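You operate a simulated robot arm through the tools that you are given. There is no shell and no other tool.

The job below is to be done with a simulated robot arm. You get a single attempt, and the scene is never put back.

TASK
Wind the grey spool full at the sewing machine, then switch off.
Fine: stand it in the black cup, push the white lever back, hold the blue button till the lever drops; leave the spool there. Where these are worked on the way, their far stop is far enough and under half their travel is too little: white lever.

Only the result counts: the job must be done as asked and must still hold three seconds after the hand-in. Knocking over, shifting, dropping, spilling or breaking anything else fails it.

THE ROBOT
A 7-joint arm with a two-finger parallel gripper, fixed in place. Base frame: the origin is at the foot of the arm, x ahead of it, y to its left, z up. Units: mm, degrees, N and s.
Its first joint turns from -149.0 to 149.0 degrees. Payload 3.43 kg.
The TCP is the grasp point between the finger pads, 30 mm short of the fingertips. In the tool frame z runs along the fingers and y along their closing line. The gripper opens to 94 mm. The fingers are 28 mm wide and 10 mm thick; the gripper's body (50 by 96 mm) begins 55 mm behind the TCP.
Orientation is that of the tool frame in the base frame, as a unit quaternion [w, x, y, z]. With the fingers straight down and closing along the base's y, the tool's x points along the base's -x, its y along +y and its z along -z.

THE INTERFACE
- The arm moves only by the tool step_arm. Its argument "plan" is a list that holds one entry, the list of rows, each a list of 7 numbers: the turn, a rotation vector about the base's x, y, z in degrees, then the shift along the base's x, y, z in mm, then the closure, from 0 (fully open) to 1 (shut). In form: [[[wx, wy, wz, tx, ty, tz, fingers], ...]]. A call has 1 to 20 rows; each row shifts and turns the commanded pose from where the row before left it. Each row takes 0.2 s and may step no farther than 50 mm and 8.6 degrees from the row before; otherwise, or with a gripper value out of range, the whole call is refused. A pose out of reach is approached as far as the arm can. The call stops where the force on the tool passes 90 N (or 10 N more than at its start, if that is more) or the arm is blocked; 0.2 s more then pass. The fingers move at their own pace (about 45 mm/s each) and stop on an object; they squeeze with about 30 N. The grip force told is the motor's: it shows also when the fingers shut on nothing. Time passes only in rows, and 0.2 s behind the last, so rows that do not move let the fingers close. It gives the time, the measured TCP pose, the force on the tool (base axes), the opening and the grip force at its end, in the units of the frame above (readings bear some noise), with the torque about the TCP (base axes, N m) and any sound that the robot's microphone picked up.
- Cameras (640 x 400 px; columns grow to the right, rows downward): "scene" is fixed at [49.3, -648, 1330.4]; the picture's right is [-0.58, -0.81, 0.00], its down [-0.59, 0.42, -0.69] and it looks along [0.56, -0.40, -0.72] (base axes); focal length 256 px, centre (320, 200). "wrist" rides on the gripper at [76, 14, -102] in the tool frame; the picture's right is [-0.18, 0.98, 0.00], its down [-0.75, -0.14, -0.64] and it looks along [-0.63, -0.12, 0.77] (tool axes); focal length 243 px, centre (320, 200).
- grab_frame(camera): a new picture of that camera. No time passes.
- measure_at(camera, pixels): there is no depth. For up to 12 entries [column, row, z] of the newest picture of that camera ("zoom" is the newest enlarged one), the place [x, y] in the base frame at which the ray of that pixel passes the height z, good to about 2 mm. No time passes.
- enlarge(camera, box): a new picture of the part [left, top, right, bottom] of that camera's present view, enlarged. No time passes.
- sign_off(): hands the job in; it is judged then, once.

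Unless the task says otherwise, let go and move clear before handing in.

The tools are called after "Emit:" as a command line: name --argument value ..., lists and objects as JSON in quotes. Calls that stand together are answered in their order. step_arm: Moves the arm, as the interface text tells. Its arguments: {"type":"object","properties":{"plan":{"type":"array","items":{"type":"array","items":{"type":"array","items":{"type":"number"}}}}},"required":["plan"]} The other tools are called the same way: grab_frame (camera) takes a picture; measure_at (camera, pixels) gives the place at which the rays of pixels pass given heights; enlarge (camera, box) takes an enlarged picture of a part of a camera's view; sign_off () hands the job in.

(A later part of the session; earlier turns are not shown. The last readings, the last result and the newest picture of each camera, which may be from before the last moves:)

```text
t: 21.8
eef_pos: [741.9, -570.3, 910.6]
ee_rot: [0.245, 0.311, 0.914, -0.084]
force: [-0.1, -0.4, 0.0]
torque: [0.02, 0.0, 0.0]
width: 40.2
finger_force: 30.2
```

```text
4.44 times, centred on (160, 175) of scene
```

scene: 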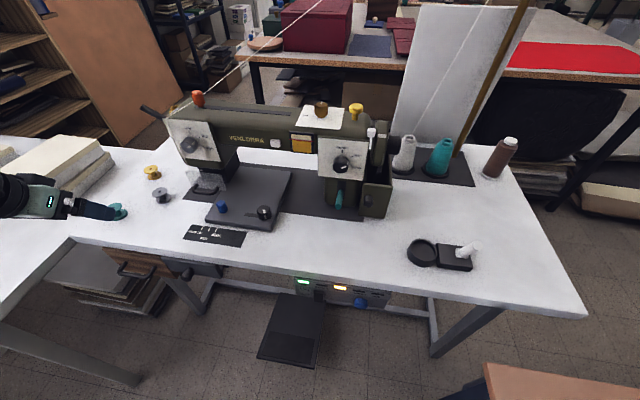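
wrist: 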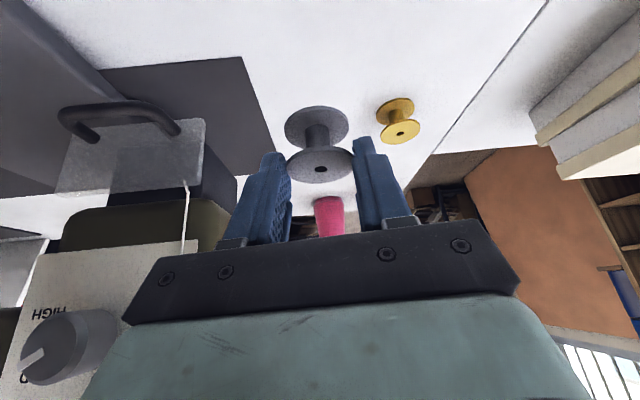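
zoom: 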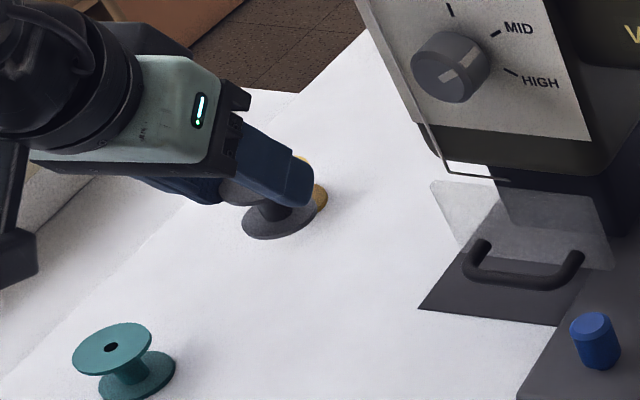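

The spool is held upright in the fingers (hole at wrist 320,168, unchanged). I'll carry it back, swinging in front of the machine toward the cup.

Emit:
step_arm --plan '[[[0, 0, 0, -37.7, 29.2, 12.5, 1], [0, 0, 0, -37.7, 29.2, 12.5, 1], [0, 0, 0, -37.7, 29.2, 12.5, 1], [0, 0, 0, -37.7, 29.2, 12.5, 1], [0, 0, -3.89, -42.4, -25.6, 0, 1], [0, 0, -3.89, -42.4, -25.6, 0, 1], [0, 0, -3.89, -42.4, -25.6, 0, 1], [0, 0, -3.89, -42.4, -25.6, 0, 1], [0, 0, -3.89, -42.4, -25.6, 0, 1], [0, 0, -3.89, -42.4, -25.6, 0, 1], [0, 0, -3.89, -42.4, -25.6, 0, 1], [0, 0, -3.89, -42.4, -25.6, 0, 1], [0, 0, -3.89, -42.4, -25.6, 0, 1], [0, 0, -3.89, -42.4, -25.6, 0, 1], [0, 0, -3.89, -42.4, -25.6, 0, 1]]]'

Emit:
grab_frame --camera "wrist"

```text
t: 25.0
eef_pos: [121.5, -737.7, 959.3]
ee_rot: [0.198, 0.623, 0.738, -0.168]
force: [-1.2, -0.2, 0.2]
torque: [-0.04, -0.01, 0.03]
width: 40.4
finger_force: 30.0
```

```text
taken
```

wrist: 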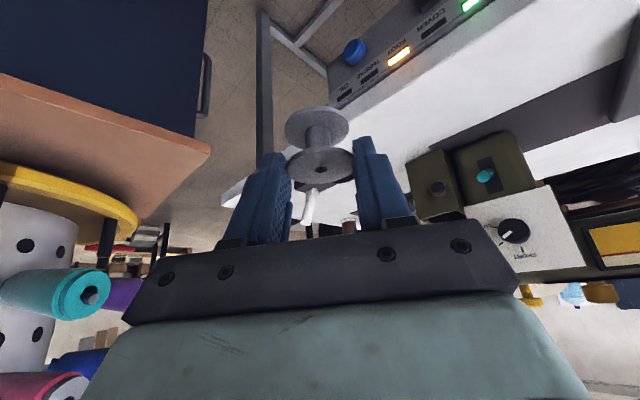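

The spool is still firmly held. I'll extend toward the cup, staying high (z≈931).

Emit:
step_arm --plan '[[[0, 0, 0, 8, -42.6, -4, 1], [0, 0, 0, 8, -42.6, -4, 1], [0, 0, 0, 8, -42.6, -4, 1], [0, 0, 0, 8, -42.6, -4, 1], [0, 0, 0, 8, -42.6, -4, 1], [0, 0, 0, 8, -42.6, -4, 1], [0, 0, 0, 8, -42.6, -4, 1], [0, 0, 0, 0, 0, 0, 1]]]'

Emit:
grab_frame --camera "wrist"

Emit:
enlarge --camera "scene" --box '[370, 190, 510, 290]'

```text
t: 26.8
eef_pos: [181.3, -1036.5, 929.4]
ee_rot: [0.198, 0.622, 0.738, -0.167]
force: [0.2, 0.8, -0.4]
torque: [0.02, 0.01, -0.03]
width: 40.0
finger_force: 29.3
```

```text
taken
```

wrist: 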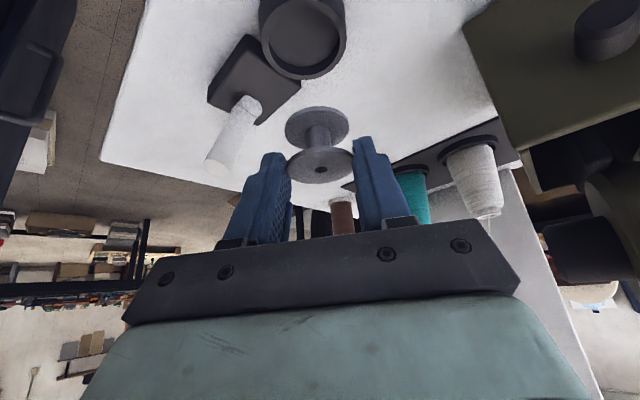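

```text
4.00 times, centred on (440, 240) of scene
```

zoom: 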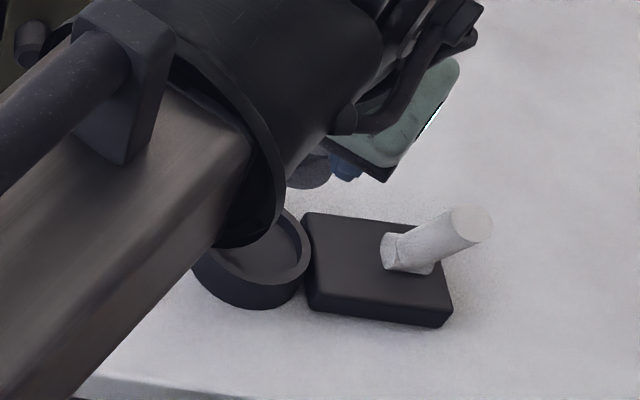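

I'll measure the cup rim in this view and compare with where the spool's centre is.

Emit:
enlarge --camera "wrist" --box '[230, 0, 390, 100]'

Emit:
measure_at --camera "wrist" --pixels '[[304, 36, 800], [304, 36, 806], [304, 36, 812], [304, 70, 806], [304, 5, 806], [340, 38, 806], [266, 36, 806], [318, 122, 880], [319, 168, 912]]'

```text
4.00 times, centred on (310, 50) of wrist
```

zoom: 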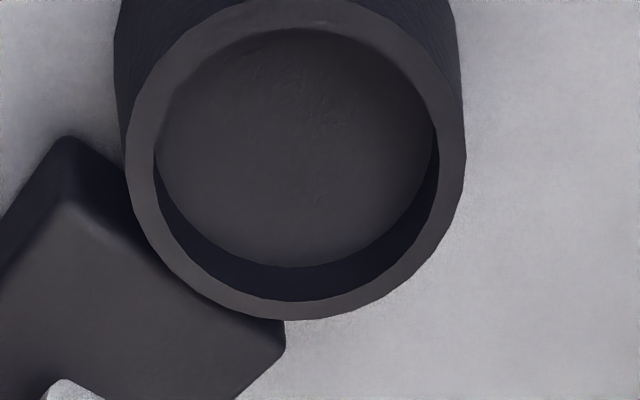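

```text
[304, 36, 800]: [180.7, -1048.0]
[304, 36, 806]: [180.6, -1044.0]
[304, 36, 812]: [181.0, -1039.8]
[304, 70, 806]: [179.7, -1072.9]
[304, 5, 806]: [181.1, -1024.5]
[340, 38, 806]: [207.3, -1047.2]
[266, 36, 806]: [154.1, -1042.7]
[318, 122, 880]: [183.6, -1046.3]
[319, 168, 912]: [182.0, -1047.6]
```

Rim midpoints from the wrist views agree on a cup centre near (180,-1050,806) with ≈51 mm bore; the held spool's centre is ≈(183,-1047.5). I'll shift a little and descend to just above the rim.

Emit:
step_arm --plan '[[[0, 0, 0, -1.4, -1.3, -15, 1], [0, 0, 0, -1.4, -1.2, -15, 1], [0, 0, 0, 0, 0, -15, 1], [0, 0, 0, 0, 0, -12, 1], [0, 0, 0, 0, 0, -8, 1], [0, 0, 0, 0, 0, 0, 1]]]'

Emit:
grab_frame --camera "wrist"

Emit:
enlarge --camera "scene" --box '[390, 210, 490, 280]'

Emit:
enlarge --camera "wrist" --box '[230, 50, 410, 200]'

```text
t: 28.2
eef_pos: [176.9, -1038.2, 864.7]
ee_rot: [0.199, 0.623, 0.738, -0.167]
force: [0.5, -0.1, 0.3]
torque: [-0.01, -0.02, 0.03]
width: 40.2
finger_force: 30.0
```

```text
taken
```

wrist: 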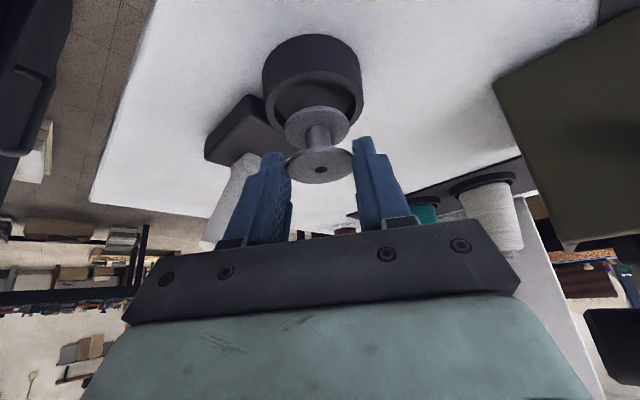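

```text
5.71 times, centred on (440, 245) of scene
```

zoom: 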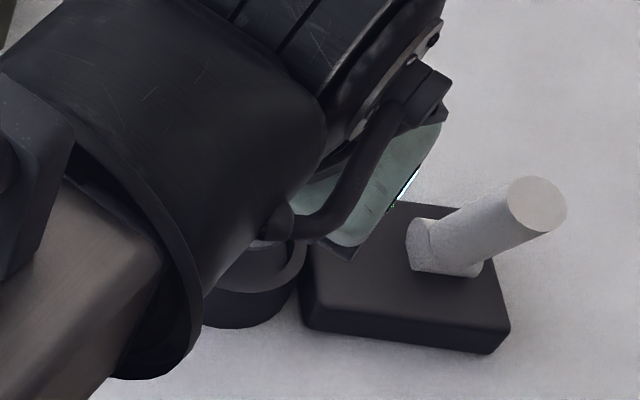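

```text
2.67 times, centred on (320, 125) of wrist
```

zoom: 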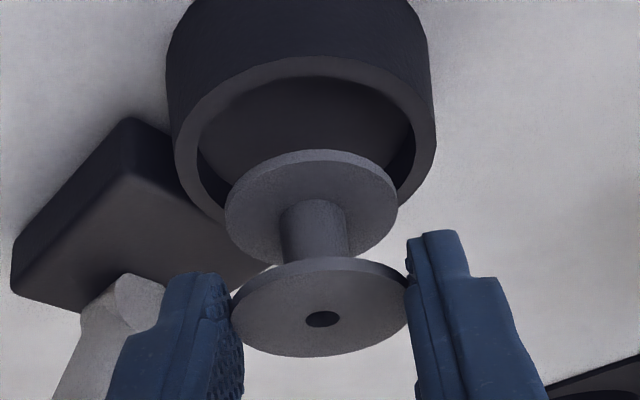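

The spool hangs upright just above the cup. I'll measure the rim and the spool's flanges in this view to fine-tune the centring before lowering.

Emit:
measure_at --camera "wrist" --pixels '[[264.9, 106, 806], [363.8, 103, 806], [273.9, 106.3, 806], [355.6, 104.4, 806], [314.4, 70.7, 806], [314.8, 78.9, 806], [316.8, 127.2, 820], [284.8, 127, 820], [348.8, 126, 820], [320.4, 169.5, 849]]'

```text
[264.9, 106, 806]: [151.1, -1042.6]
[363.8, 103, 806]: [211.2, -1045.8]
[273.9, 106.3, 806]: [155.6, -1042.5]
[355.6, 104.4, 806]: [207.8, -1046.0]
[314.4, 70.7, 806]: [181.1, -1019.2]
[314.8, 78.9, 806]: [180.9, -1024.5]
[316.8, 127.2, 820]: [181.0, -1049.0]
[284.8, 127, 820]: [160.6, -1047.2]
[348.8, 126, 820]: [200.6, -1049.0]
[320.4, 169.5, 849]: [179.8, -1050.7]
```

Cup centre ≈(181.4,-1050.1) versus spool ≈(180.5,-1050): within about 1 mm. I'll lower gently.

Emit:
step_arm --plan '[[[0, 0, 0, 0.7, 0, -4, 1], [0, 0, 0, 0, 0, -4, 1], [0, 0, 0, 0, 0, -4, 1], [0, 0, 0, 0, 0, -3, 1], [0, 0, 0, 0, 0, 0, 1]]]'

Emit:
enlarge --camera "wrist" --box '[230, 50, 410, 200]'

```text
t: 29.4
eef_pos: [178.9, -1039.1, 851.4]
ee_rot: [0.198, 0.623, 0.738, -0.168]
force: [-0.7, 0.0, -0.3]
torque: [0.01, 0.02, -0.02]
width: 39.9
finger_force: 30.1
```

```text
2.67 times, centred on (320, 125) of wrist
```

zoom: 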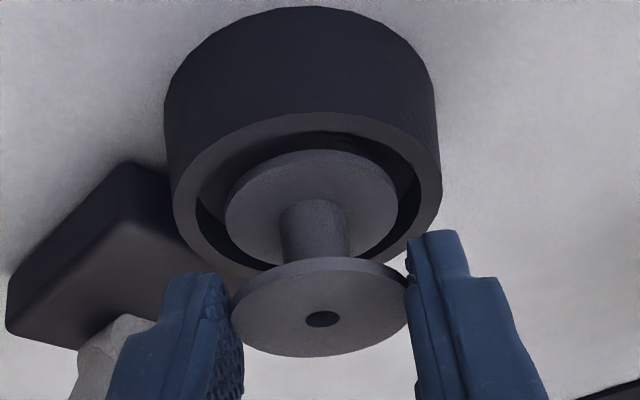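

The bottom flange is entering the bore with an even gap all round. I'll keep lowering in small steps until the spool touches the floor.

Emit:
step_arm --plan '[[[0, 0, 0, 0, 0, -2, 1], [0, 0, 0, 0, 0, -2, 1], [0, 0, 0, 0, 0, 0, 1]]]'

Emit:
enlarge --camera "wrist" --box '[230, 50, 410, 200]'

```text
t: 30.2
eef_pos: [178.4, -1038.5, 846.7]
ee_rot: [0.198, 0.623, 0.738, -0.167]
force: [0.2, 0.1, 0.4]
torque: [0.05, 0.05, 0.0]
width: 40.1
finger_force: 29.8
```

```text
2.67 times, centred on (320, 125) of wrist
```

zoom: 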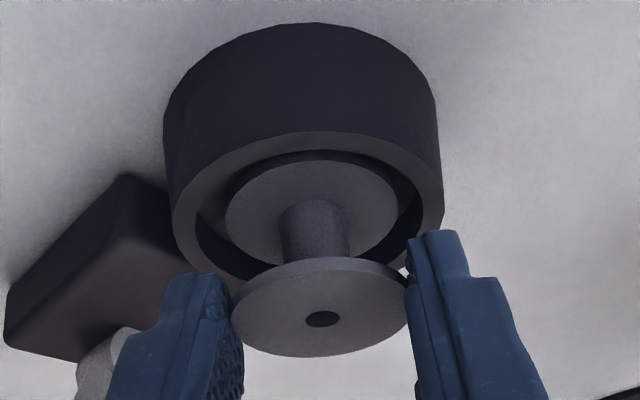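

Emit:
step_arm --plan '[[[0, 0, 0, 0, 0, -1.5, 1], [0, 0, 0, 0, 0, 0, 1]]]'

```text
t: 30.8
eef_pos: [179.6, -1038.4, 845.3]
ee_rot: [0.199, 0.623, 0.738, -0.167]
force: [-0.4, 0.3, -0.4]
torque: [0.01, -0.02, 0.0]
width: 40.2
finger_force: 29.5
```

No contact felt yet at z≈845; I'll keep stepping down 1.5 mm at a time.

Emit:
step_arm --plan '[[[0, 0, 0, 0, 0, -1.5, 1], [0, 0, 0, 0, 0, 0, 1]]]'

Emit:
step_arm --plan '[[[0, 0, 0, 0, 0, -1.5, 1], [0, 0, 0, 0, 0, 0, 1]]]'

```text
t: 31.4
eef_pos: [179.6, -1037.3, 844.0]
ee_rot: [0.199, 0.623, 0.738, -0.167]
force: [-0.3, -0.8, 2.0]
torque: [0.0, 0.02, -0.01]
width: 40.1
finger_force: 29.9
```

```text
t: 32.0
eef_pos: [179.4, -1036.6, 843.9]
ee_rot: [0.199, 0.622, 0.738, -0.168]
force: [-0.1, 0.6, 12.3]
torque: [-0.12, 0.02, 0.0]
width: 40.0
finger_force: 30.2
```

There's 12 N of upward force: the spool is on the cup floor. I'll check the picture before letting go.

Emit:
enlarge --camera "wrist" --box '[230, 50, 410, 200]'

Emit:
enlarge --camera "scene" --box '[390, 210, 490, 280]'

```text
2.67 times, centred on (320, 125) of wrist
```

zoom: 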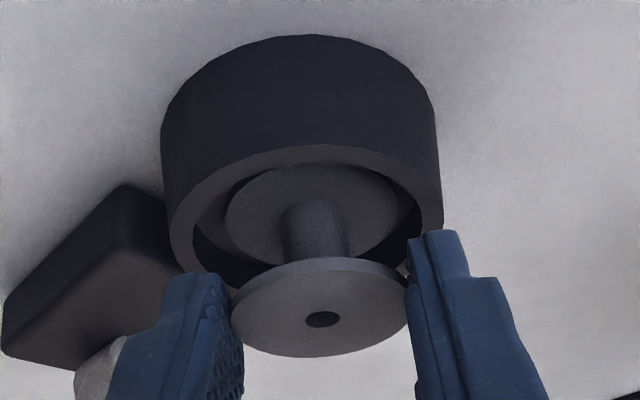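

```text
5.71 times, centred on (440, 245) of scene
```

zoom: 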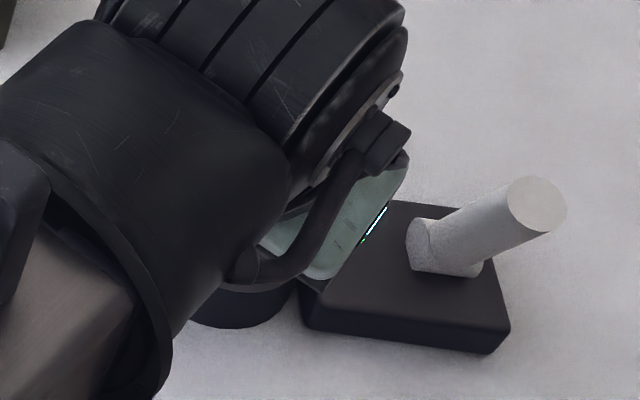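

The lower flange is inside the bore. I'll ease off the pressing force by 1 mm and open the fingers.

Emit:
step_arm --plan '[[[0, 0, 0, 0, 0, 1, 1], [0, 0, 0, 0, 0, 0, 0.5], [0, 0, 0, 0, 0, 0, 0.42], [0, 0, 0, 0, 0, 0, 0.42]]]'

Emit:
enlarge --camera "wrist" --box '[230, 50, 410, 200]'

```text
t: 33.0
eef_pos: [179.3, -1037.5, 843.6]
ee_rot: [0.199, 0.623, 0.738, -0.168]
force: [-0.3, -0.4, 0.4]
torque: [-0.02, 0.01, 0.0]
width: 54.7
finger_force: 0.2
```

```text
2.67 times, centred on (320, 125) of wrist
```

zoom: 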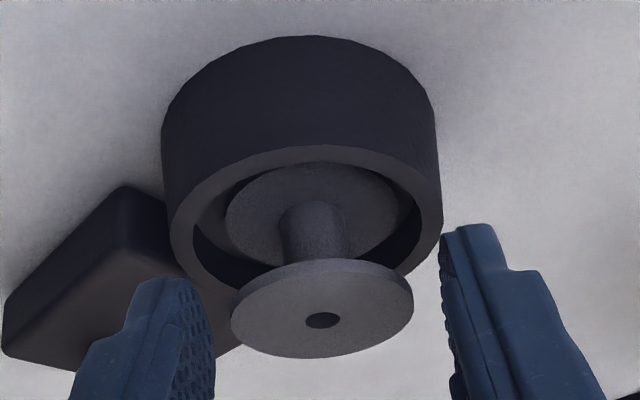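

Released and standing. I'll lift straight up away from the spool and look at it.

Emit:
step_arm --plan '[[[0, 0, 0, 0, 0, 10, 0.42], [0, 0, 0, 0, 0, 25, 0.42], [0, 0, 0, 0, 0, 35, 0.42], [0, 0, 0, 0, 0, 35, 0.42], [0, 0, 0, -6.7, 39.4, 10, 0.42], [0, 0, 0, -6.7, 39.4, 10, 0.42], [0, 0, 0, -6.7, 39.4, 10, 0.42]]]'

Emit:
grab_frame --camera "wrist"

Emit:
enlarge --camera "scene" --box '[390, 210, 490, 280]'

```text
t: 34.6
eef_pos: [160.0, -918.6, 976.9]
ee_rot: [0.198, 0.623, 0.738, -0.167]
force: [0.6, -0.6, -0.7]
torque: [0.01, 0.01, -0.03]
width: 54.6
finger_force: 0.1
```

```text
taken
```

wrist: 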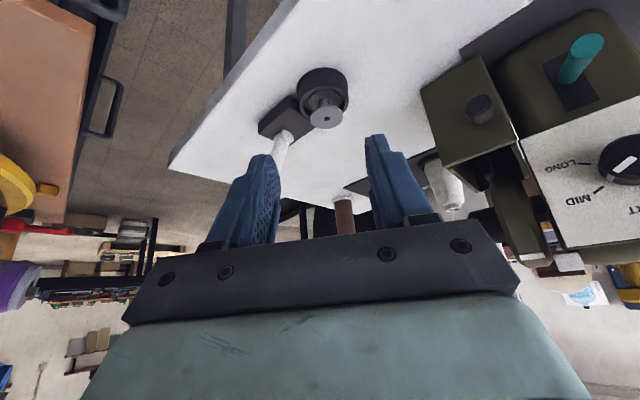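

```text
5.71 times, centred on (440, 245) of scene
```

zoom: 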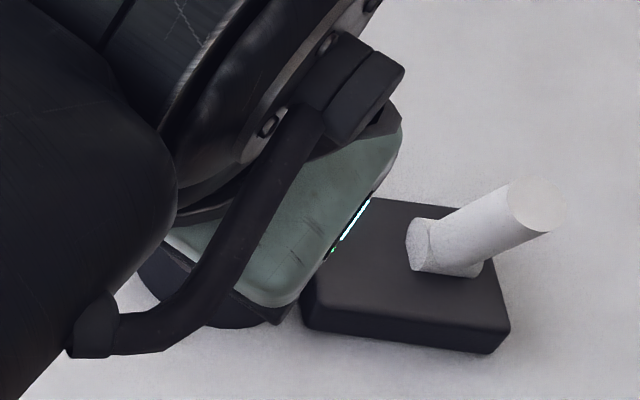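

The spool stands in the cup (wrist 325,115). Next is the white lever: I'll turn the tool to azimuth −55° with a 55° tilt, close the fingers, and come to a spot in front of the lever.

Emit:
step_arm --plan '[[[0, 0, 8.43, -20, -13.6, 0, 1], [0, 0, 8.43, -20, -13.6, 0, 1], [0, 0, 8.44, -20, -13.6, 0, 1], [-6.83, -4.78, 0, -20, -13.6, -15, 1], [-6.83, -4.78, 0, -20, -13.6, -15, 1], [-6.83, -4.78, 0, -20, -13.6, -15, 1], [0, 0, 0, 0, 0, 0, 1]]]'

Emit:
grab_frame --camera "wrist"

Emit:
enlarge --camera "scene" --box '[370, 190, 530, 290]'

```text
t: 36.2
eef_pos: [39.3, -999.7, 932.2]
ee_rot: [0.411, 0.409, 0.786, -0.214]
force: [0.1, 0.5, 0.2]
torque: [-0.01, 0.01, -0.03]
width: 0.0
finger_force: 29.7
```

```text
taken
```

wrist: 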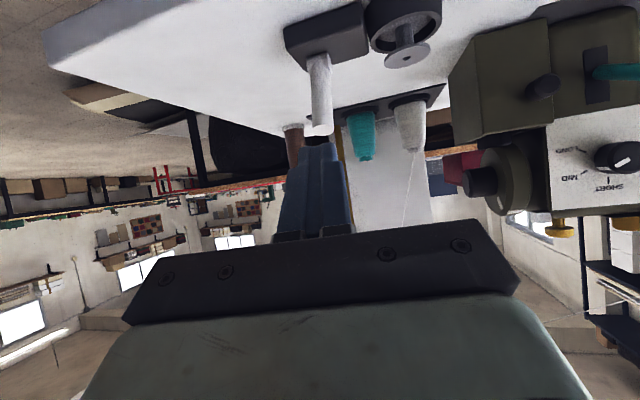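

```text
4.00 times, centred on (450, 240) of scene
```

zoom: 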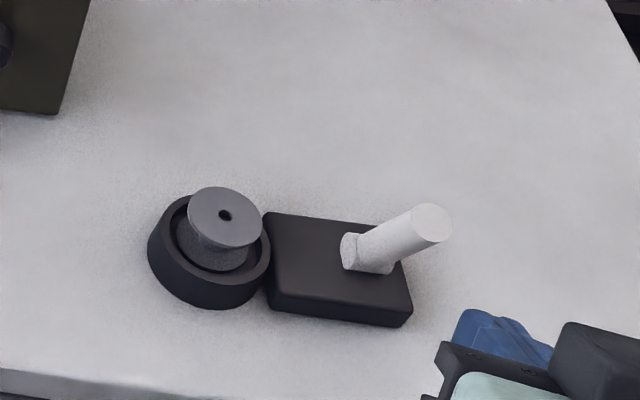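

The scene now clearly shows the spool standing in the cup (zoom 222,225) and the lever leaning toward the robot. I'll measure the lever from this wrist view too.

Emit:
enlarge --camera "wrist" --box '[270, 0, 400, 150]'

Emit:
measure_at --camera "wrist" --pixels '[[322, 129, 860], [322, 129, 870], [322, 129, 880], [322, 129, 890], [318, 60, 800], [318, 60, 810], [318, 60, 820], [320, 95, 830], [320, 95, 845], [320, 95, 860]]'

Emit:
measure_at --camera "scene" --pixels '[[478, 245.5, 860], [478, 245.5, 870], [478, 245.5, 880], [478, 245.5, 890], [461.3, 254.5, 800], [461.3, 254.5, 810], [461.3, 254.5, 820]]'

```text
2.67 times, centred on (335, 75) of wrist
```

zoom: 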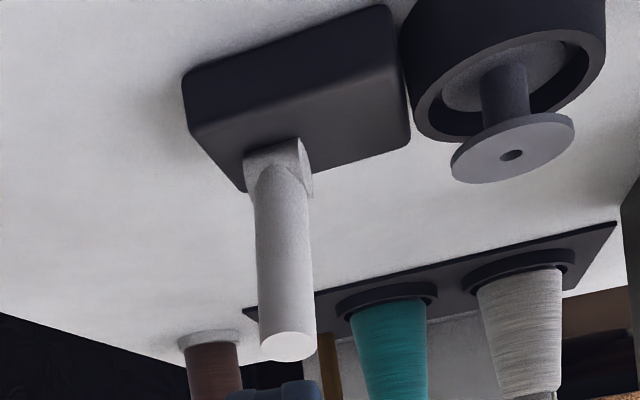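

```text
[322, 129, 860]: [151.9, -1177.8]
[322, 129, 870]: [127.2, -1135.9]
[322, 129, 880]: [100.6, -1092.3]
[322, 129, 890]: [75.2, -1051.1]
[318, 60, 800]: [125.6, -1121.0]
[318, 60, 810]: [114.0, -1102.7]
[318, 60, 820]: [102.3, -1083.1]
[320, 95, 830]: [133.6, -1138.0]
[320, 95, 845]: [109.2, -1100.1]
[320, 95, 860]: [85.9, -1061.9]
```

```text
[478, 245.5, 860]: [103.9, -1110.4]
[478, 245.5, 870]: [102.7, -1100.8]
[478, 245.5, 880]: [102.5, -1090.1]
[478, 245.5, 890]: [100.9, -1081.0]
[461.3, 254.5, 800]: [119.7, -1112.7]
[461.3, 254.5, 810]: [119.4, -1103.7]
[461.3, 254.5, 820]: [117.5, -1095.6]
```

The lever tip is at about (101.5,-1091,880), base (117,-1104,808), leaning 15° toward the robot. I'll drop the closed fingers to z≈872, 30 mm in front of the lever.

Emit:
step_arm --plan '[[[0, 0, 0, 6.1, -12.8, -20, 1], [0, 0, 0, 6.1, -12.8, -20, 1], [0, 0, 0, 6.2, -12.9, -20, 1], [0, 0, 0, 0, 0, 0, 1]]]'

Emit:
grab_frame --camera "wrist"

Emit:
enlarge --camera "scene" --box '[400, 200, 520, 290]'

```text
t: 37.2
eef_pos: [58.0, -1039.0, 873.2]
ee_rot: [0.411, 0.409, 0.787, -0.213]
force: [0.2, 0.0, 0.2]
torque: [0.0, -0.03, 0.02]
width: 0.0
finger_force: 30.3
```

```text
taken
```

wrist: 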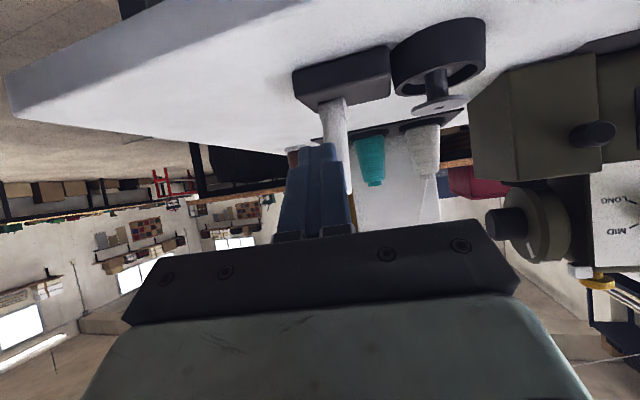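

```text
4.44 times, centred on (460, 245) of scene
```

zoom: 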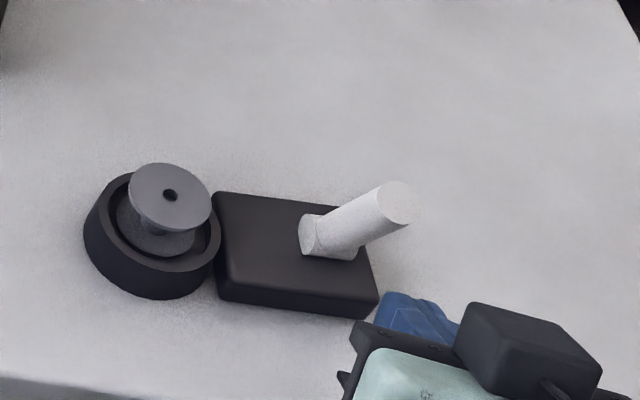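

The fingers are lined up just in front of the lever. I'll push in the back direction (+n) in 5 mm steps.

Emit:
step_arm --plan '[[[0, 0, 0, 3.54, -3.54, 0, 1], [0, 0, 0, 3.54, -3.54, 0, 1], [0, 0, 0, 3.54, -3.54, 0, 1], [0, 0, 0, 3.54, -3.54, 0, 1], [0, 0, 0, 3.54, -3.54, 0, 1], [0, 0, 0, 3.54, -3.54, 0, 1]]]'

Emit:
enlarge --camera "scene" --box '[400, 200, 520, 290]'

Emit:
grab_frame --camera "wrist"

```text
t: 38.6
eef_pos: [77.8, -1061.0, 874.0]
ee_rot: [0.41, 0.409, 0.787, -0.212]
force: [-0.3, 0.2, 0.3]
torque: [0.0, 0.0, 0.01]
width: 0.2
finger_force: 30.1
```

```text
4.44 times, centred on (460, 245) of scene
```

zoom: 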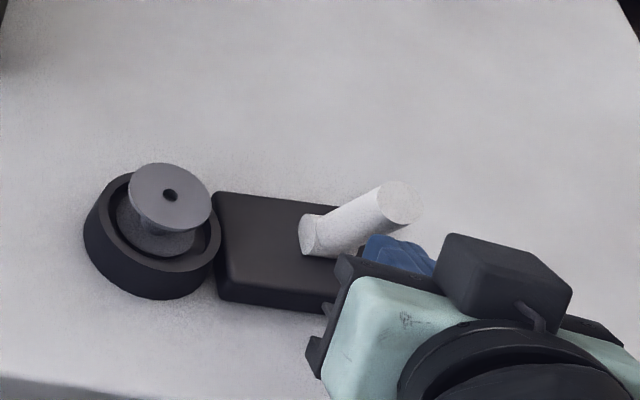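

```text
taken
```

wrist: 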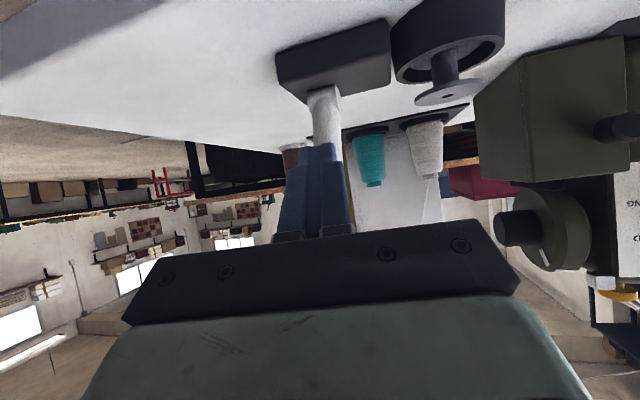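

No notable force yet; the tip looks close to touching. I'll continue pushing.

Emit:
step_arm --plan '[[[0, 0, 0, 3.54, -3.54, 0, 1], [0, 0, 0, 3.54, -3.54, 0, 1], [0, 0, 0, 3.54, -3.54, 0, 1]]]'

Emit:
enlarge --camera "scene" --box '[400, 200, 520, 290]'

```text
t: 39.4
eef_pos: [88.7, -1071.3, 873.1]
ee_rot: [0.411, 0.41, 0.786, -0.214]
force: [-0.7, 0.3, 0.3]
torque: [0.0, 0.04, -0.02]
width: 0.0
finger_force: 29.5
```

```text
4.44 times, centred on (460, 245) of scene
```

zoom: 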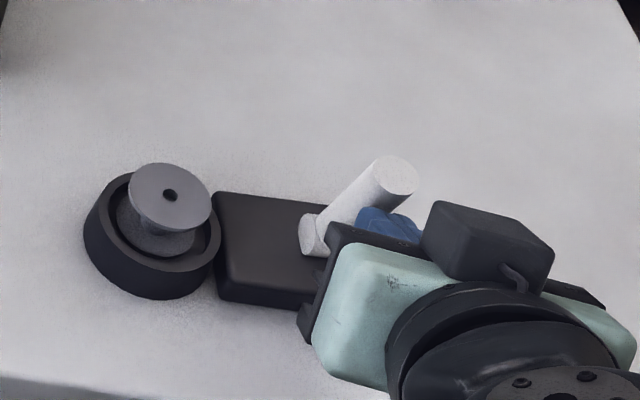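

The lever is moving back (end face now at zoom 395,178). I'll keep pushing in 5 mm steps, watching the force.

Emit:
step_arm --plan '[[[0, 0, 0, 3.54, -3.54, 0, 1], [0, 0, 0, 3.54, -3.54, 0, 1], [0, 0, 0, 3.54, -3.54, 0, 1]]]'

Emit:
enlarge --camera "scene" --box '[400, 200, 520, 290]'

```text
t: 40.2
eef_pos: [99.7, -1081.4, 872.9]
ee_rot: [0.411, 0.409, 0.786, -0.214]
force: [-0.3, 0.0, 0.6]
torque: [-0.02, 0.03, -0.01]
width: 0.0
finger_force: 29.6
```

```text
4.44 times, centred on (460, 245) of scene
```

zoom: 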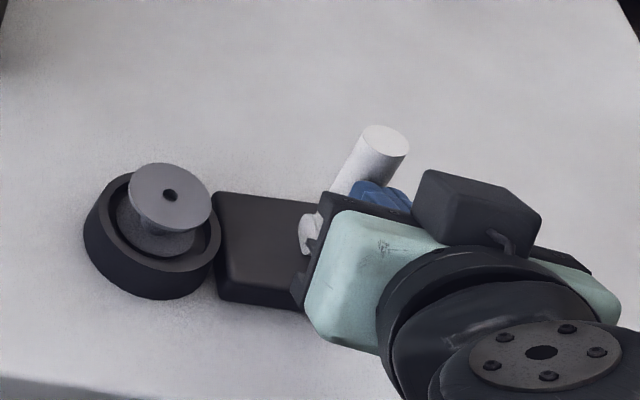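

Emit:
step_arm --plan '[[[0, 0, 0, 3.54, -3.54, 0, 1], [0, 0, 0, 3.54, -3.54, 0, 1]]]'

Emit:
enlarge --camera "scene" --box '[400, 200, 520, 290]'

```text
t: 40.8
eef_pos: [106.3, -1088.8, 873.8]
ee_rot: [0.41, 0.409, 0.787, -0.213]
force: [-0.1, 0.0, -0.2]
torque: [0.01, -0.01, 0.03]
width: 0.0
finger_force: 29.2
```

```text
4.44 times, centred on (460, 245) of scene
```

zoom: 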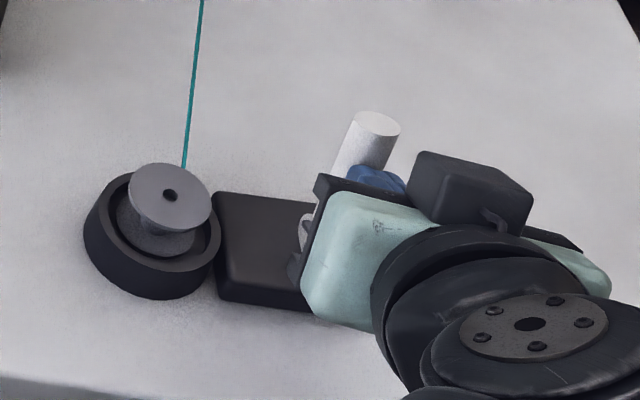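

A teal thread now runs to the spool, so the winder has engaged; force is nil. I'll nudge a little further to make sure it's at the far stop.

Emit:
step_arm --plan '[[[0, 0, 0, 2.12, -2.12, 0, 1], [0, 0, 0, 2.12, -2.12, 0, 1]]]'

Emit:
enlarge --camera "scene" --box '[400, 200, 520, 290]'

```text
t: 41.4
eef_pos: [110.4, -1092.4, 873.2]
ee_rot: [0.41, 0.409, 0.787, -0.213]
force: [-6.4, 6.7, -0.8]
torque: [0.03, 0.1, 0.02]
width: 0.2
finger_force: 29.5
```

```text
4.44 times, centred on (460, 245) of scene
```

zoom: 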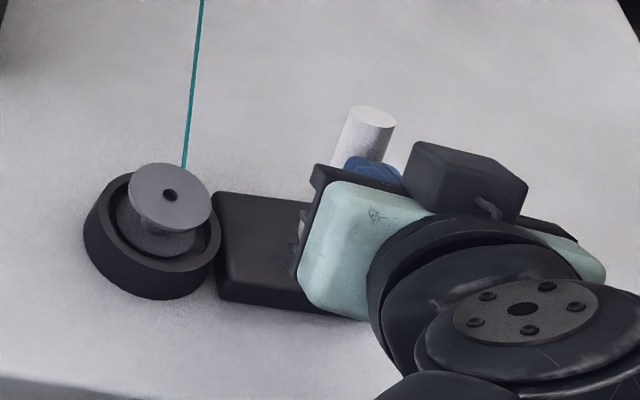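

Force has risen to about 9 N, suggesting the stop; one more small nudge to confirm.

Emit:
step_arm --plan '[[[0, 0, 0, 1.41, -1.41, 0, 1]]]'

Emit:
enlarge --camera "scene" --box '[270, 200, 520, 330]'

```text
t: 41.8
eef_pos: [110.0, -1093.3, 873.6]
ee_rot: [0.409, 0.41, 0.786, -0.214]
force: [-15.6, 19.4, -2.1]
torque: [0.1, 0.17, 0.02]
width: 0.1
finger_force: 30.2
```

```text
2.56 times, centred on (395, 265) of scene
```

zoom: 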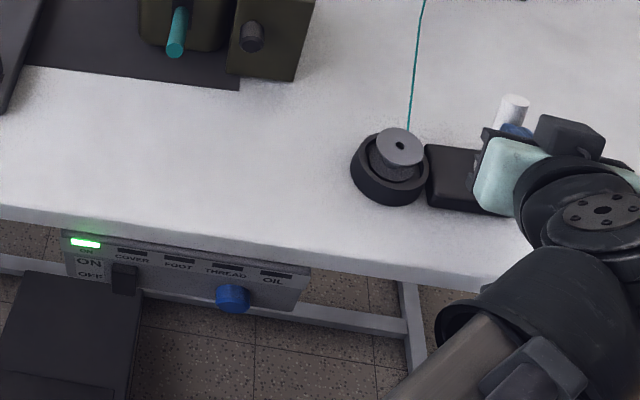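

The stop is reached (25 N), and the FOOT lamp has gone out with the winder engaged. I'll back away from the lever and check that it stays back.

Emit:
step_arm --plan '[[[0, 0, 0, -7.07, 7.07, 0, 1], [0, 0, 0, -21.2, 21.2, 5, 1], [0, 0, 0, -31, 31, 15, 1], [0, 0, 0, -31, 31, 20, 1]]]'

Emit:
enlarge --camera "scene" --box '[270, 200, 520, 330]'

Emit:
enlarge --camera "scene" --box '[400, 200, 520, 290]'

```text
t: 42.8
eef_pos: [24.6, -1005.8, 912.3]
ee_rot: [0.41, 0.41, 0.787, -0.213]
force: [-0.7, 0.0, 0.1]
torque: [-0.02, -0.02, 0.04]
width: 0.0
finger_force: 29.7
```

```text
2.56 times, centred on (395, 265) of scene
```

zoom: 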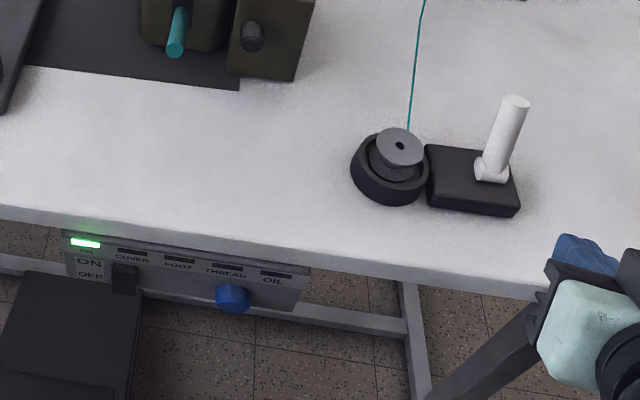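

```text
4.44 times, centred on (460, 245) of scene
```

zoom: 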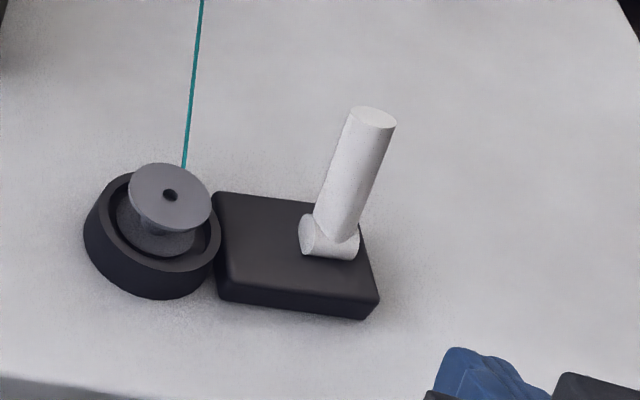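

The lever stays back by itself and the thread is at the spool. Now I'll retract and go down in front of the blue panel button with the 40° tilt.

Emit:
step_arm --plan '[[[0, 0, 2.5, -2.6, 35.9, -3, 1], [0, 0, 2.5, -2.6, 35.9, -3, 1], [0, 0, 2.5, -2.6, 35.9, -3, 1], [0, 0, 2.5, -2.6, 35.9, -3, 1], [5.3, 5.3, 0, 13.8, 13.8, -35, 1], [5.3, 5.3, 0, 13.8, 13.8, -35, 1], [0, 0, 0, 13.8, 13.8, -35, 1], [0, 0, 0, 13.8, 13.8, -35, 1], [0, 0, 0, 13.8, 13.8, -35, 1], [0, 0, 0, 13.8, 13.8, -35, 1], [0, 0, 0, 0, 0, 0, 1]]]'

Emit:
grab_frame --camera "wrist"

Emit:
enlarge --camera "scene" --box '[270, 200, 520, 350]'

```text
t: 45.2
eef_pos: [92.7, -778.1, 689.8]
ee_rot: [0.317, 0.36, 0.868, -0.131]
force: [0.1, 0.2, -0.1]
torque: [0.0, 0.01, 0.01]
width: 0.0
finger_force: 29.9
```

```text
taken
```

wrist: 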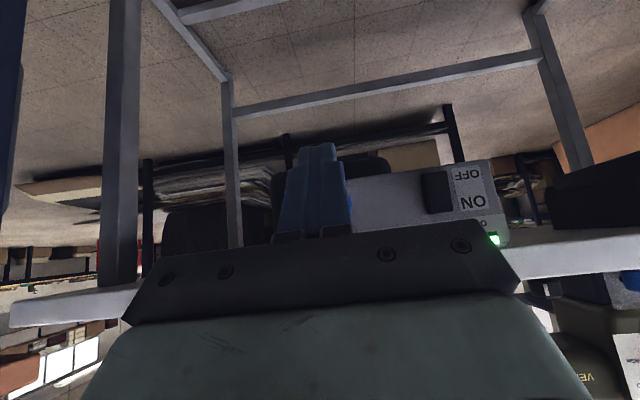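

```text
2.56 times, centred on (395, 275) of scene
```

zoom: 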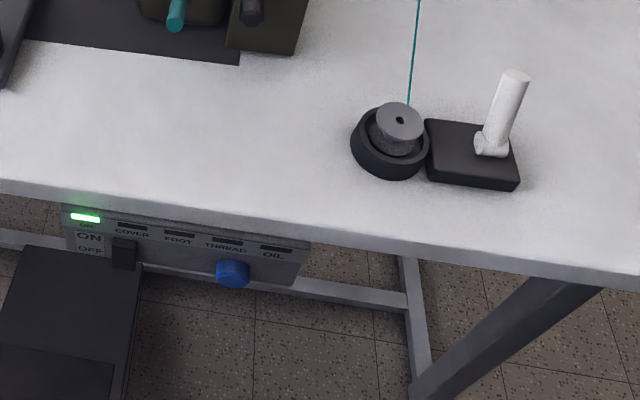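

The finger is lined up with the button (its edge peeks out at wrist 352,190). I'll advance to just short of it.

Emit:
step_arm --plan '[[[0, 0, 0, 24.7, -24.7, 0, 1], [0, 0, 0, 24.7, -24.7, 0, 1], [0, 0, 0, 21.2, -21.2, 0, 1], [0, 0, 0, 0, 0, 0, 1]]]'

Emit:
grab_frame --camera "wrist"

Emit:
enlarge --camera "scene" --box '[280, 265, 410, 335]'

```text
t: 46.2
eef_pos: [165.6, -849.3, 691.1]
ee_rot: [0.316, 0.36, 0.868, -0.132]
force: [-0.2, 0.4, -0.3]
torque: [0.01, 0.01, -0.01]
width: 0.0
finger_force: 29.6
```

```text
taken
```

wrist: 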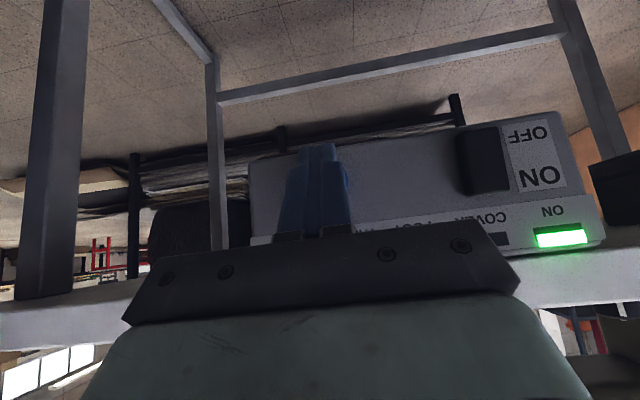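

```text
4.92 times, centred on (345, 300) of scene
```

zoom: 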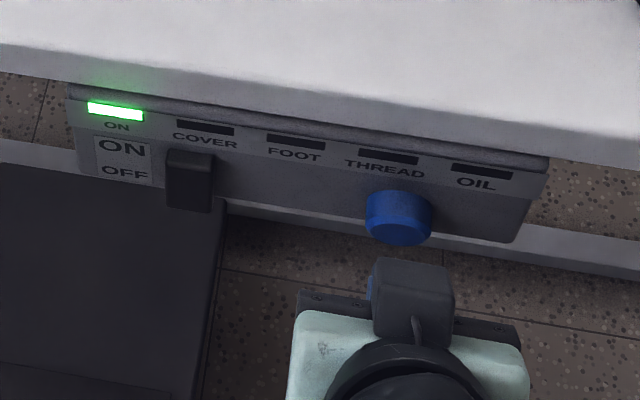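

Lined up about 17 mm short. I'll advance in 3 mm steps.

Emit:
step_arm --plan '[[[0, 0, 0, 2.12, -2.12, 0, 1], [0, 0, 0, 2.12, -2.12, 0, 1], [0, 0, 0, 2.12, -2.12, 0, 1], [0, 0, 0, 2.12, -2.12, 0, 1], [0, 0, 0, 1.41, -1.41, 0, 1]]]'

Emit:
enlarge --camera "scene" --box '[280, 265, 410, 335]'

```text
t: 47.4
eef_pos: [174.3, -857.8, 689.8]
ee_rot: [0.317, 0.359, 0.868, -0.131]
force: [-0.5, 0.4, -0.8]
torque: [0.01, 0.02, 0.01]
width: 0.1
finger_force: 30.0
```

```text
4.92 times, centred on (345, 300) of scene
```

zoom: 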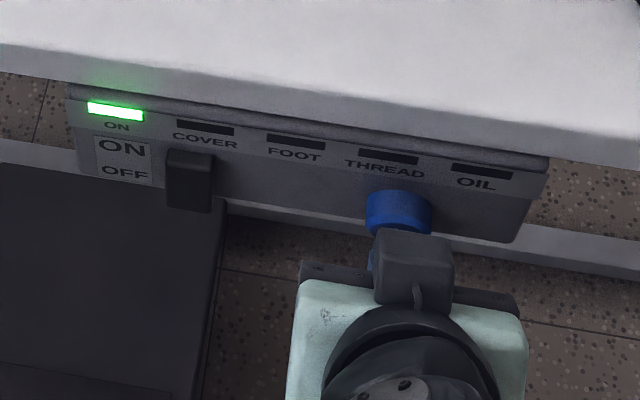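

Emit:
step_arm --plan '[[[0, 0, 0, 1.06, -1.06, 0, 1], [0, 0, 0, 1.06, -1.06, 0, 1], [0, 0, 0, 1.06, -1.06, 0, 1], [0, 0, 0, 1.06, -1.06, 0, 1]]]'

Emit:
enlarge --camera "scene" --box '[280, 200, 500, 335]'

```text
t: 48.4
eef_pos: [179.1, -862.8, 690.9]
ee_rot: [0.317, 0.359, 0.868, -0.131]
force: [-1.6, 3.7, -1.2]
torque: [0.02, 0.06, 0.0]
width: 0.1
finger_force: 29.6
heard: click
```

```text
2.91 times, centred on (390, 268) of scene
```

zoom: 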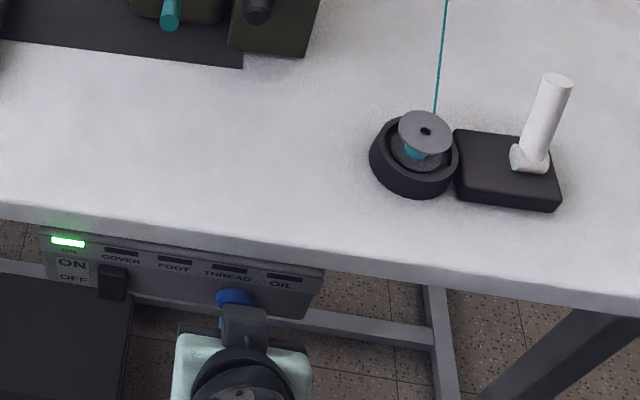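

A click was heard and teal thread is building on the spool (zoom 415,152). I'll press 1 mm more for margin and hold, watching the lever.

Emit:
step_arm --plan '[[[0, 0, 0, 0.7, -0.7, 0, 1], [0, 0, 0, 0, 0, 0, 1], [0, 0, 0, 0, 0, 0, 1], [0, 0, 0, 0, 0, 0, 1], [0, 0, 0, 0, 0, 0, 1]]]'

Emit:
enlarge --camera "scene" --box '[280, 200, 500, 335]'

```text
t: 49.6
eef_pos: [179.6, -862.4, 691.7]
ee_rot: [0.317, 0.36, 0.868, -0.132]
force: [-3.6, 2.1, 1.8]
torque: [-0.03, 0.02, -0.04]
width: 0.2
finger_force: 30.1
```

```text
2.91 times, centred on (390, 268) of scene
```

zoom: 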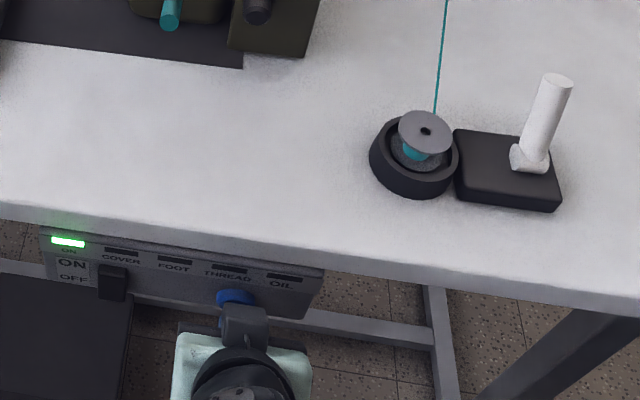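

The winding is under way. I'll keep holding still in longer spells and keep checking the lever.

Emit:
step_arm --plan '[[[0, 0, 0, 0, 0, 0, 1], [0, 0, 0, 0, 0, 0, 1], [0, 0, 0, 0, 0, 0, 1], [0, 0, 0, 0, 0, 0, 1], [0, 0, 0, 0, 0, 0, 1], [0, 0, 0, 0, 0, 0, 1], [0, 0, 0, 0, 0, 0, 1], [0, 0, 0, 0, 0, 0, 1], [0, 0, 0, 0, 0, 0, 1], [0, 0, 0, 0, 0, 0, 1]]]'

Emit:
enlarge --camera "scene" --box '[280, 200, 500, 335]'

```text
t: 51.8
eef_pos: [179.1, -863.5, 691.2]
ee_rot: [0.317, 0.36, 0.868, -0.132]
force: [-3.3, 1.9, 0.9]
torque: [-0.01, 0.03, -0.08]
width: 0.0
finger_force: 30.3
```

```text
2.91 times, centred on (390, 268) of scene
```

zoom: 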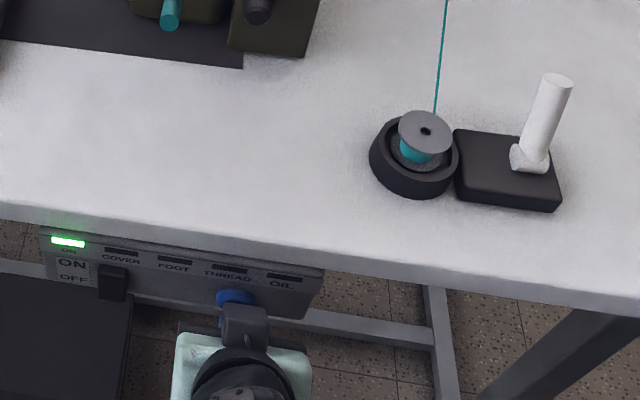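

The wound thread is thickening and the lever is still back. Holding on.

Emit:
step_arm --plan '[[[0, 0, 0, 0, 0, 0, 1], [0, 0, 0, 0, 0, 0, 1], [0, 0, 0, 0, 0, 0, 1], [0, 0, 0, 0, 0, 0, 1], [0, 0, 0, 0, 0, 0, 1], [0, 0, 0, 0, 0, 0, 1], [0, 0, 0, 0, 0, 0, 1], [0, 0, 0, 0, 0, 0, 1], [0, 0, 0, 0, 0, 0, 1], [0, 0, 0, 0, 0, 0, 1]]]'

Emit:
enlarge --camera "scene" --box '[280, 200, 500, 335]'

```text
t: 54.0
eef_pos: [178.1, -863.4, 690.6]
ee_rot: [0.316, 0.36, 0.868, -0.132]
force: [-2.4, 1.7, -0.1]
torque: [0.0, 0.02, -0.02]
width: 0.0
finger_force: 29.6
```

```text
2.91 times, centred on (390, 268) of scene
```

zoom: 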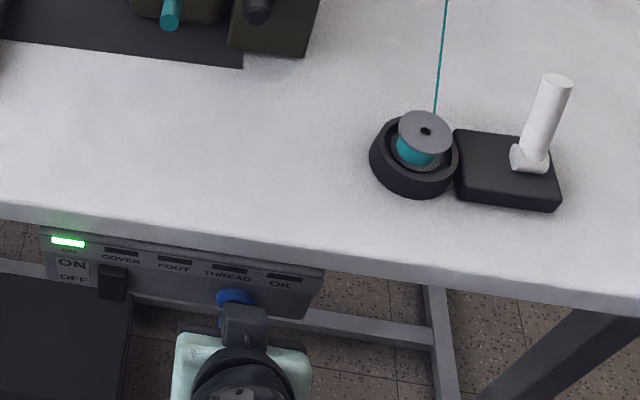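

Emit:
step_arm --plan '[[[0, 0, 0, 0, 0, 0, 1], [0, 0, 0, 0, 0, 0, 1], [0, 0, 0, 0, 0, 0, 1], [0, 0, 0, 0, 0, 0, 1], [0, 0, 0, 0, 0, 0, 1], [0, 0, 0, 0, 0, 0, 1]]]'

Emit:
enlarge --camera "scene" --box '[280, 200, 500, 335]'

```text
t: 55.4
eef_pos: [180.2, -863.4, 690.4]
ee_rot: [0.317, 0.359, 0.868, -0.131]
force: [-2.7, 2.1, -0.4]
torque: [0.04, 0.04, -0.03]
width: 0.0
finger_force: 30.0
```

```text
2.91 times, centred on (390, 268) of scene
```

zoom: 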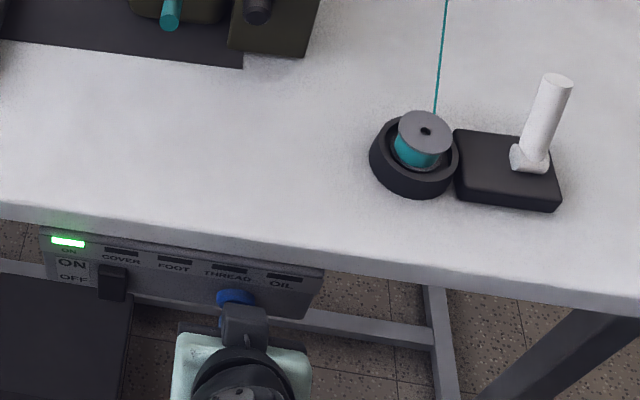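

Still winding, lever still back; I'll keep holding.

Emit:
step_arm --plan '[[[0, 0, 0, 0, 0, 0, 1], [0, 0, 0, 0, 0, 0, 1], [0, 0, 0, 0, 0, 0, 1], [0, 0, 0, 0, 0, 0, 1], [0, 0, 0, 0, 0, 0, 1], [0, 0, 0, 0, 0, 0, 1]]]'

Emit:
enlarge --camera "scene" --box '[280, 200, 500, 335]'

```text
t: 56.8
eef_pos: [179.1, -861.0, 690.3]
ee_rot: [0.317, 0.359, 0.868, -0.132]
force: [-2.4, 3.1, -0.9]
torque: [0.04, 0.04, -0.01]
width: 0.2
finger_force: 30.0
```

```text
2.91 times, centred on (390, 268) of scene
```

zoom: 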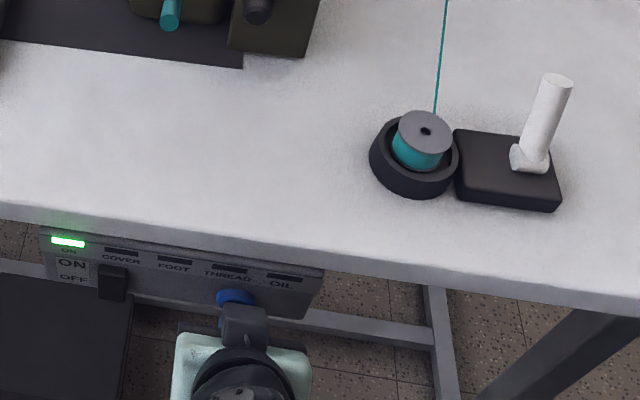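

Emit:
step_arm --plan '[[[0, 0, 0, 0, 0, 0, 1], [0, 0, 0, 0, 0, 0, 1], [0, 0, 0, 0, 0, 0, 1], [0, 0, 0, 0, 0, 0, 1], [0, 0, 0, 0, 0, 0, 1], [0, 0, 0, 0, 0, 0, 1]]]'

Emit:
enlarge --camera "scene" --box '[280, 200, 500, 335]'

```text
t: 58.2
eef_pos: [180.2, -863.0, 690.8]
ee_rot: [0.317, 0.359, 0.868, -0.13]
force: [-1.5, 2.1, 0.0]
torque: [0.07, 0.07, -0.02]
width: 0.1
finger_force: 29.6
```

```text
2.91 times, centred on (390, 268) of scene
```

zoom: 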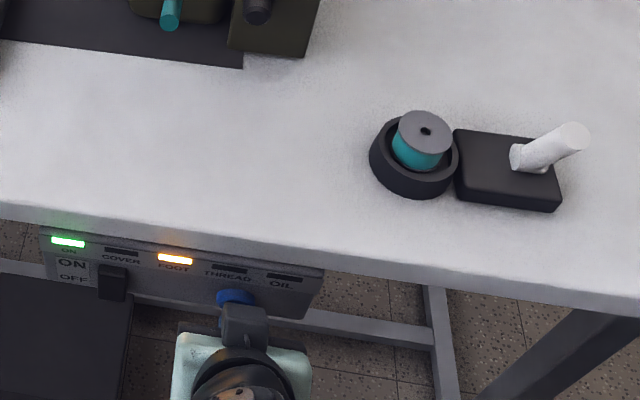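

The lever has dropped, the spool is full of teal thread and the FOOT lamp is amber again. I'll release the button and move sideways to the rocker's lower (OFF) half.

Emit:
step_arm --plan '[[[0, 0, 0, -7.07, 7.07, 0, 1], [0, 0, 0, -21.2, 21.2, 0, 1], [0, 0, 0, 25.2, 25.2, -4.6, 1], [0, 0, 0, 25.2, 25.2, -4.6, 1], [0, 0, 0, 25.2, 25.2, -4.6, 1], [0, 0, 0, 0, 0, 0, 1]]]'

Emit:
grab_frame --camera "wrist"

Emit:
enlarge --camera "scene" --box '[280, 200, 500, 335]'

```text
t: 59.6
eef_pos: [227.9, -760.4, 676.8]
ee_rot: [0.316, 0.359, 0.868, -0.131]
force: [0.4, 0.5, -0.5]
torque: [-0.01, -0.02, -0.03]
width: 0.1
finger_force: 30.3
```

```text
taken
```

wrist: 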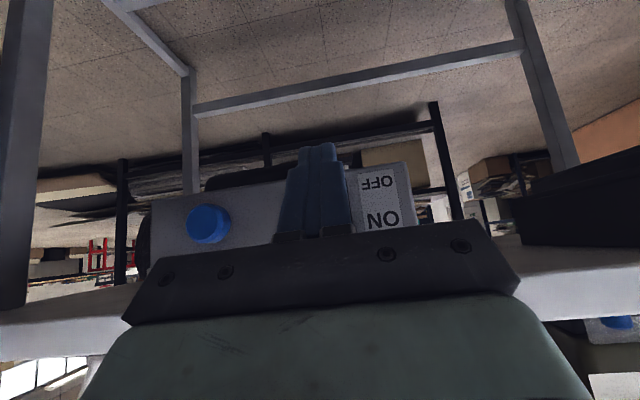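

```text
2.91 times, centred on (390, 268) of scene
```

zoom: 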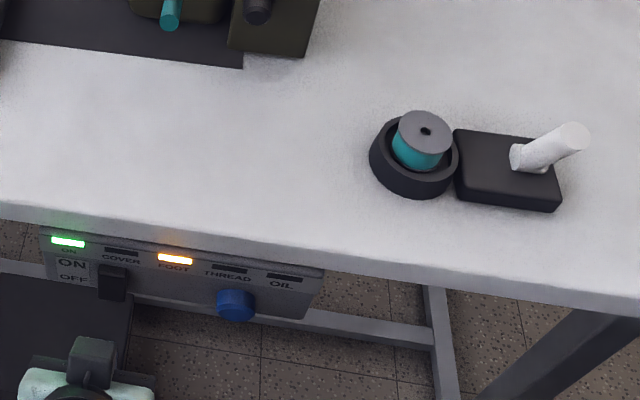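

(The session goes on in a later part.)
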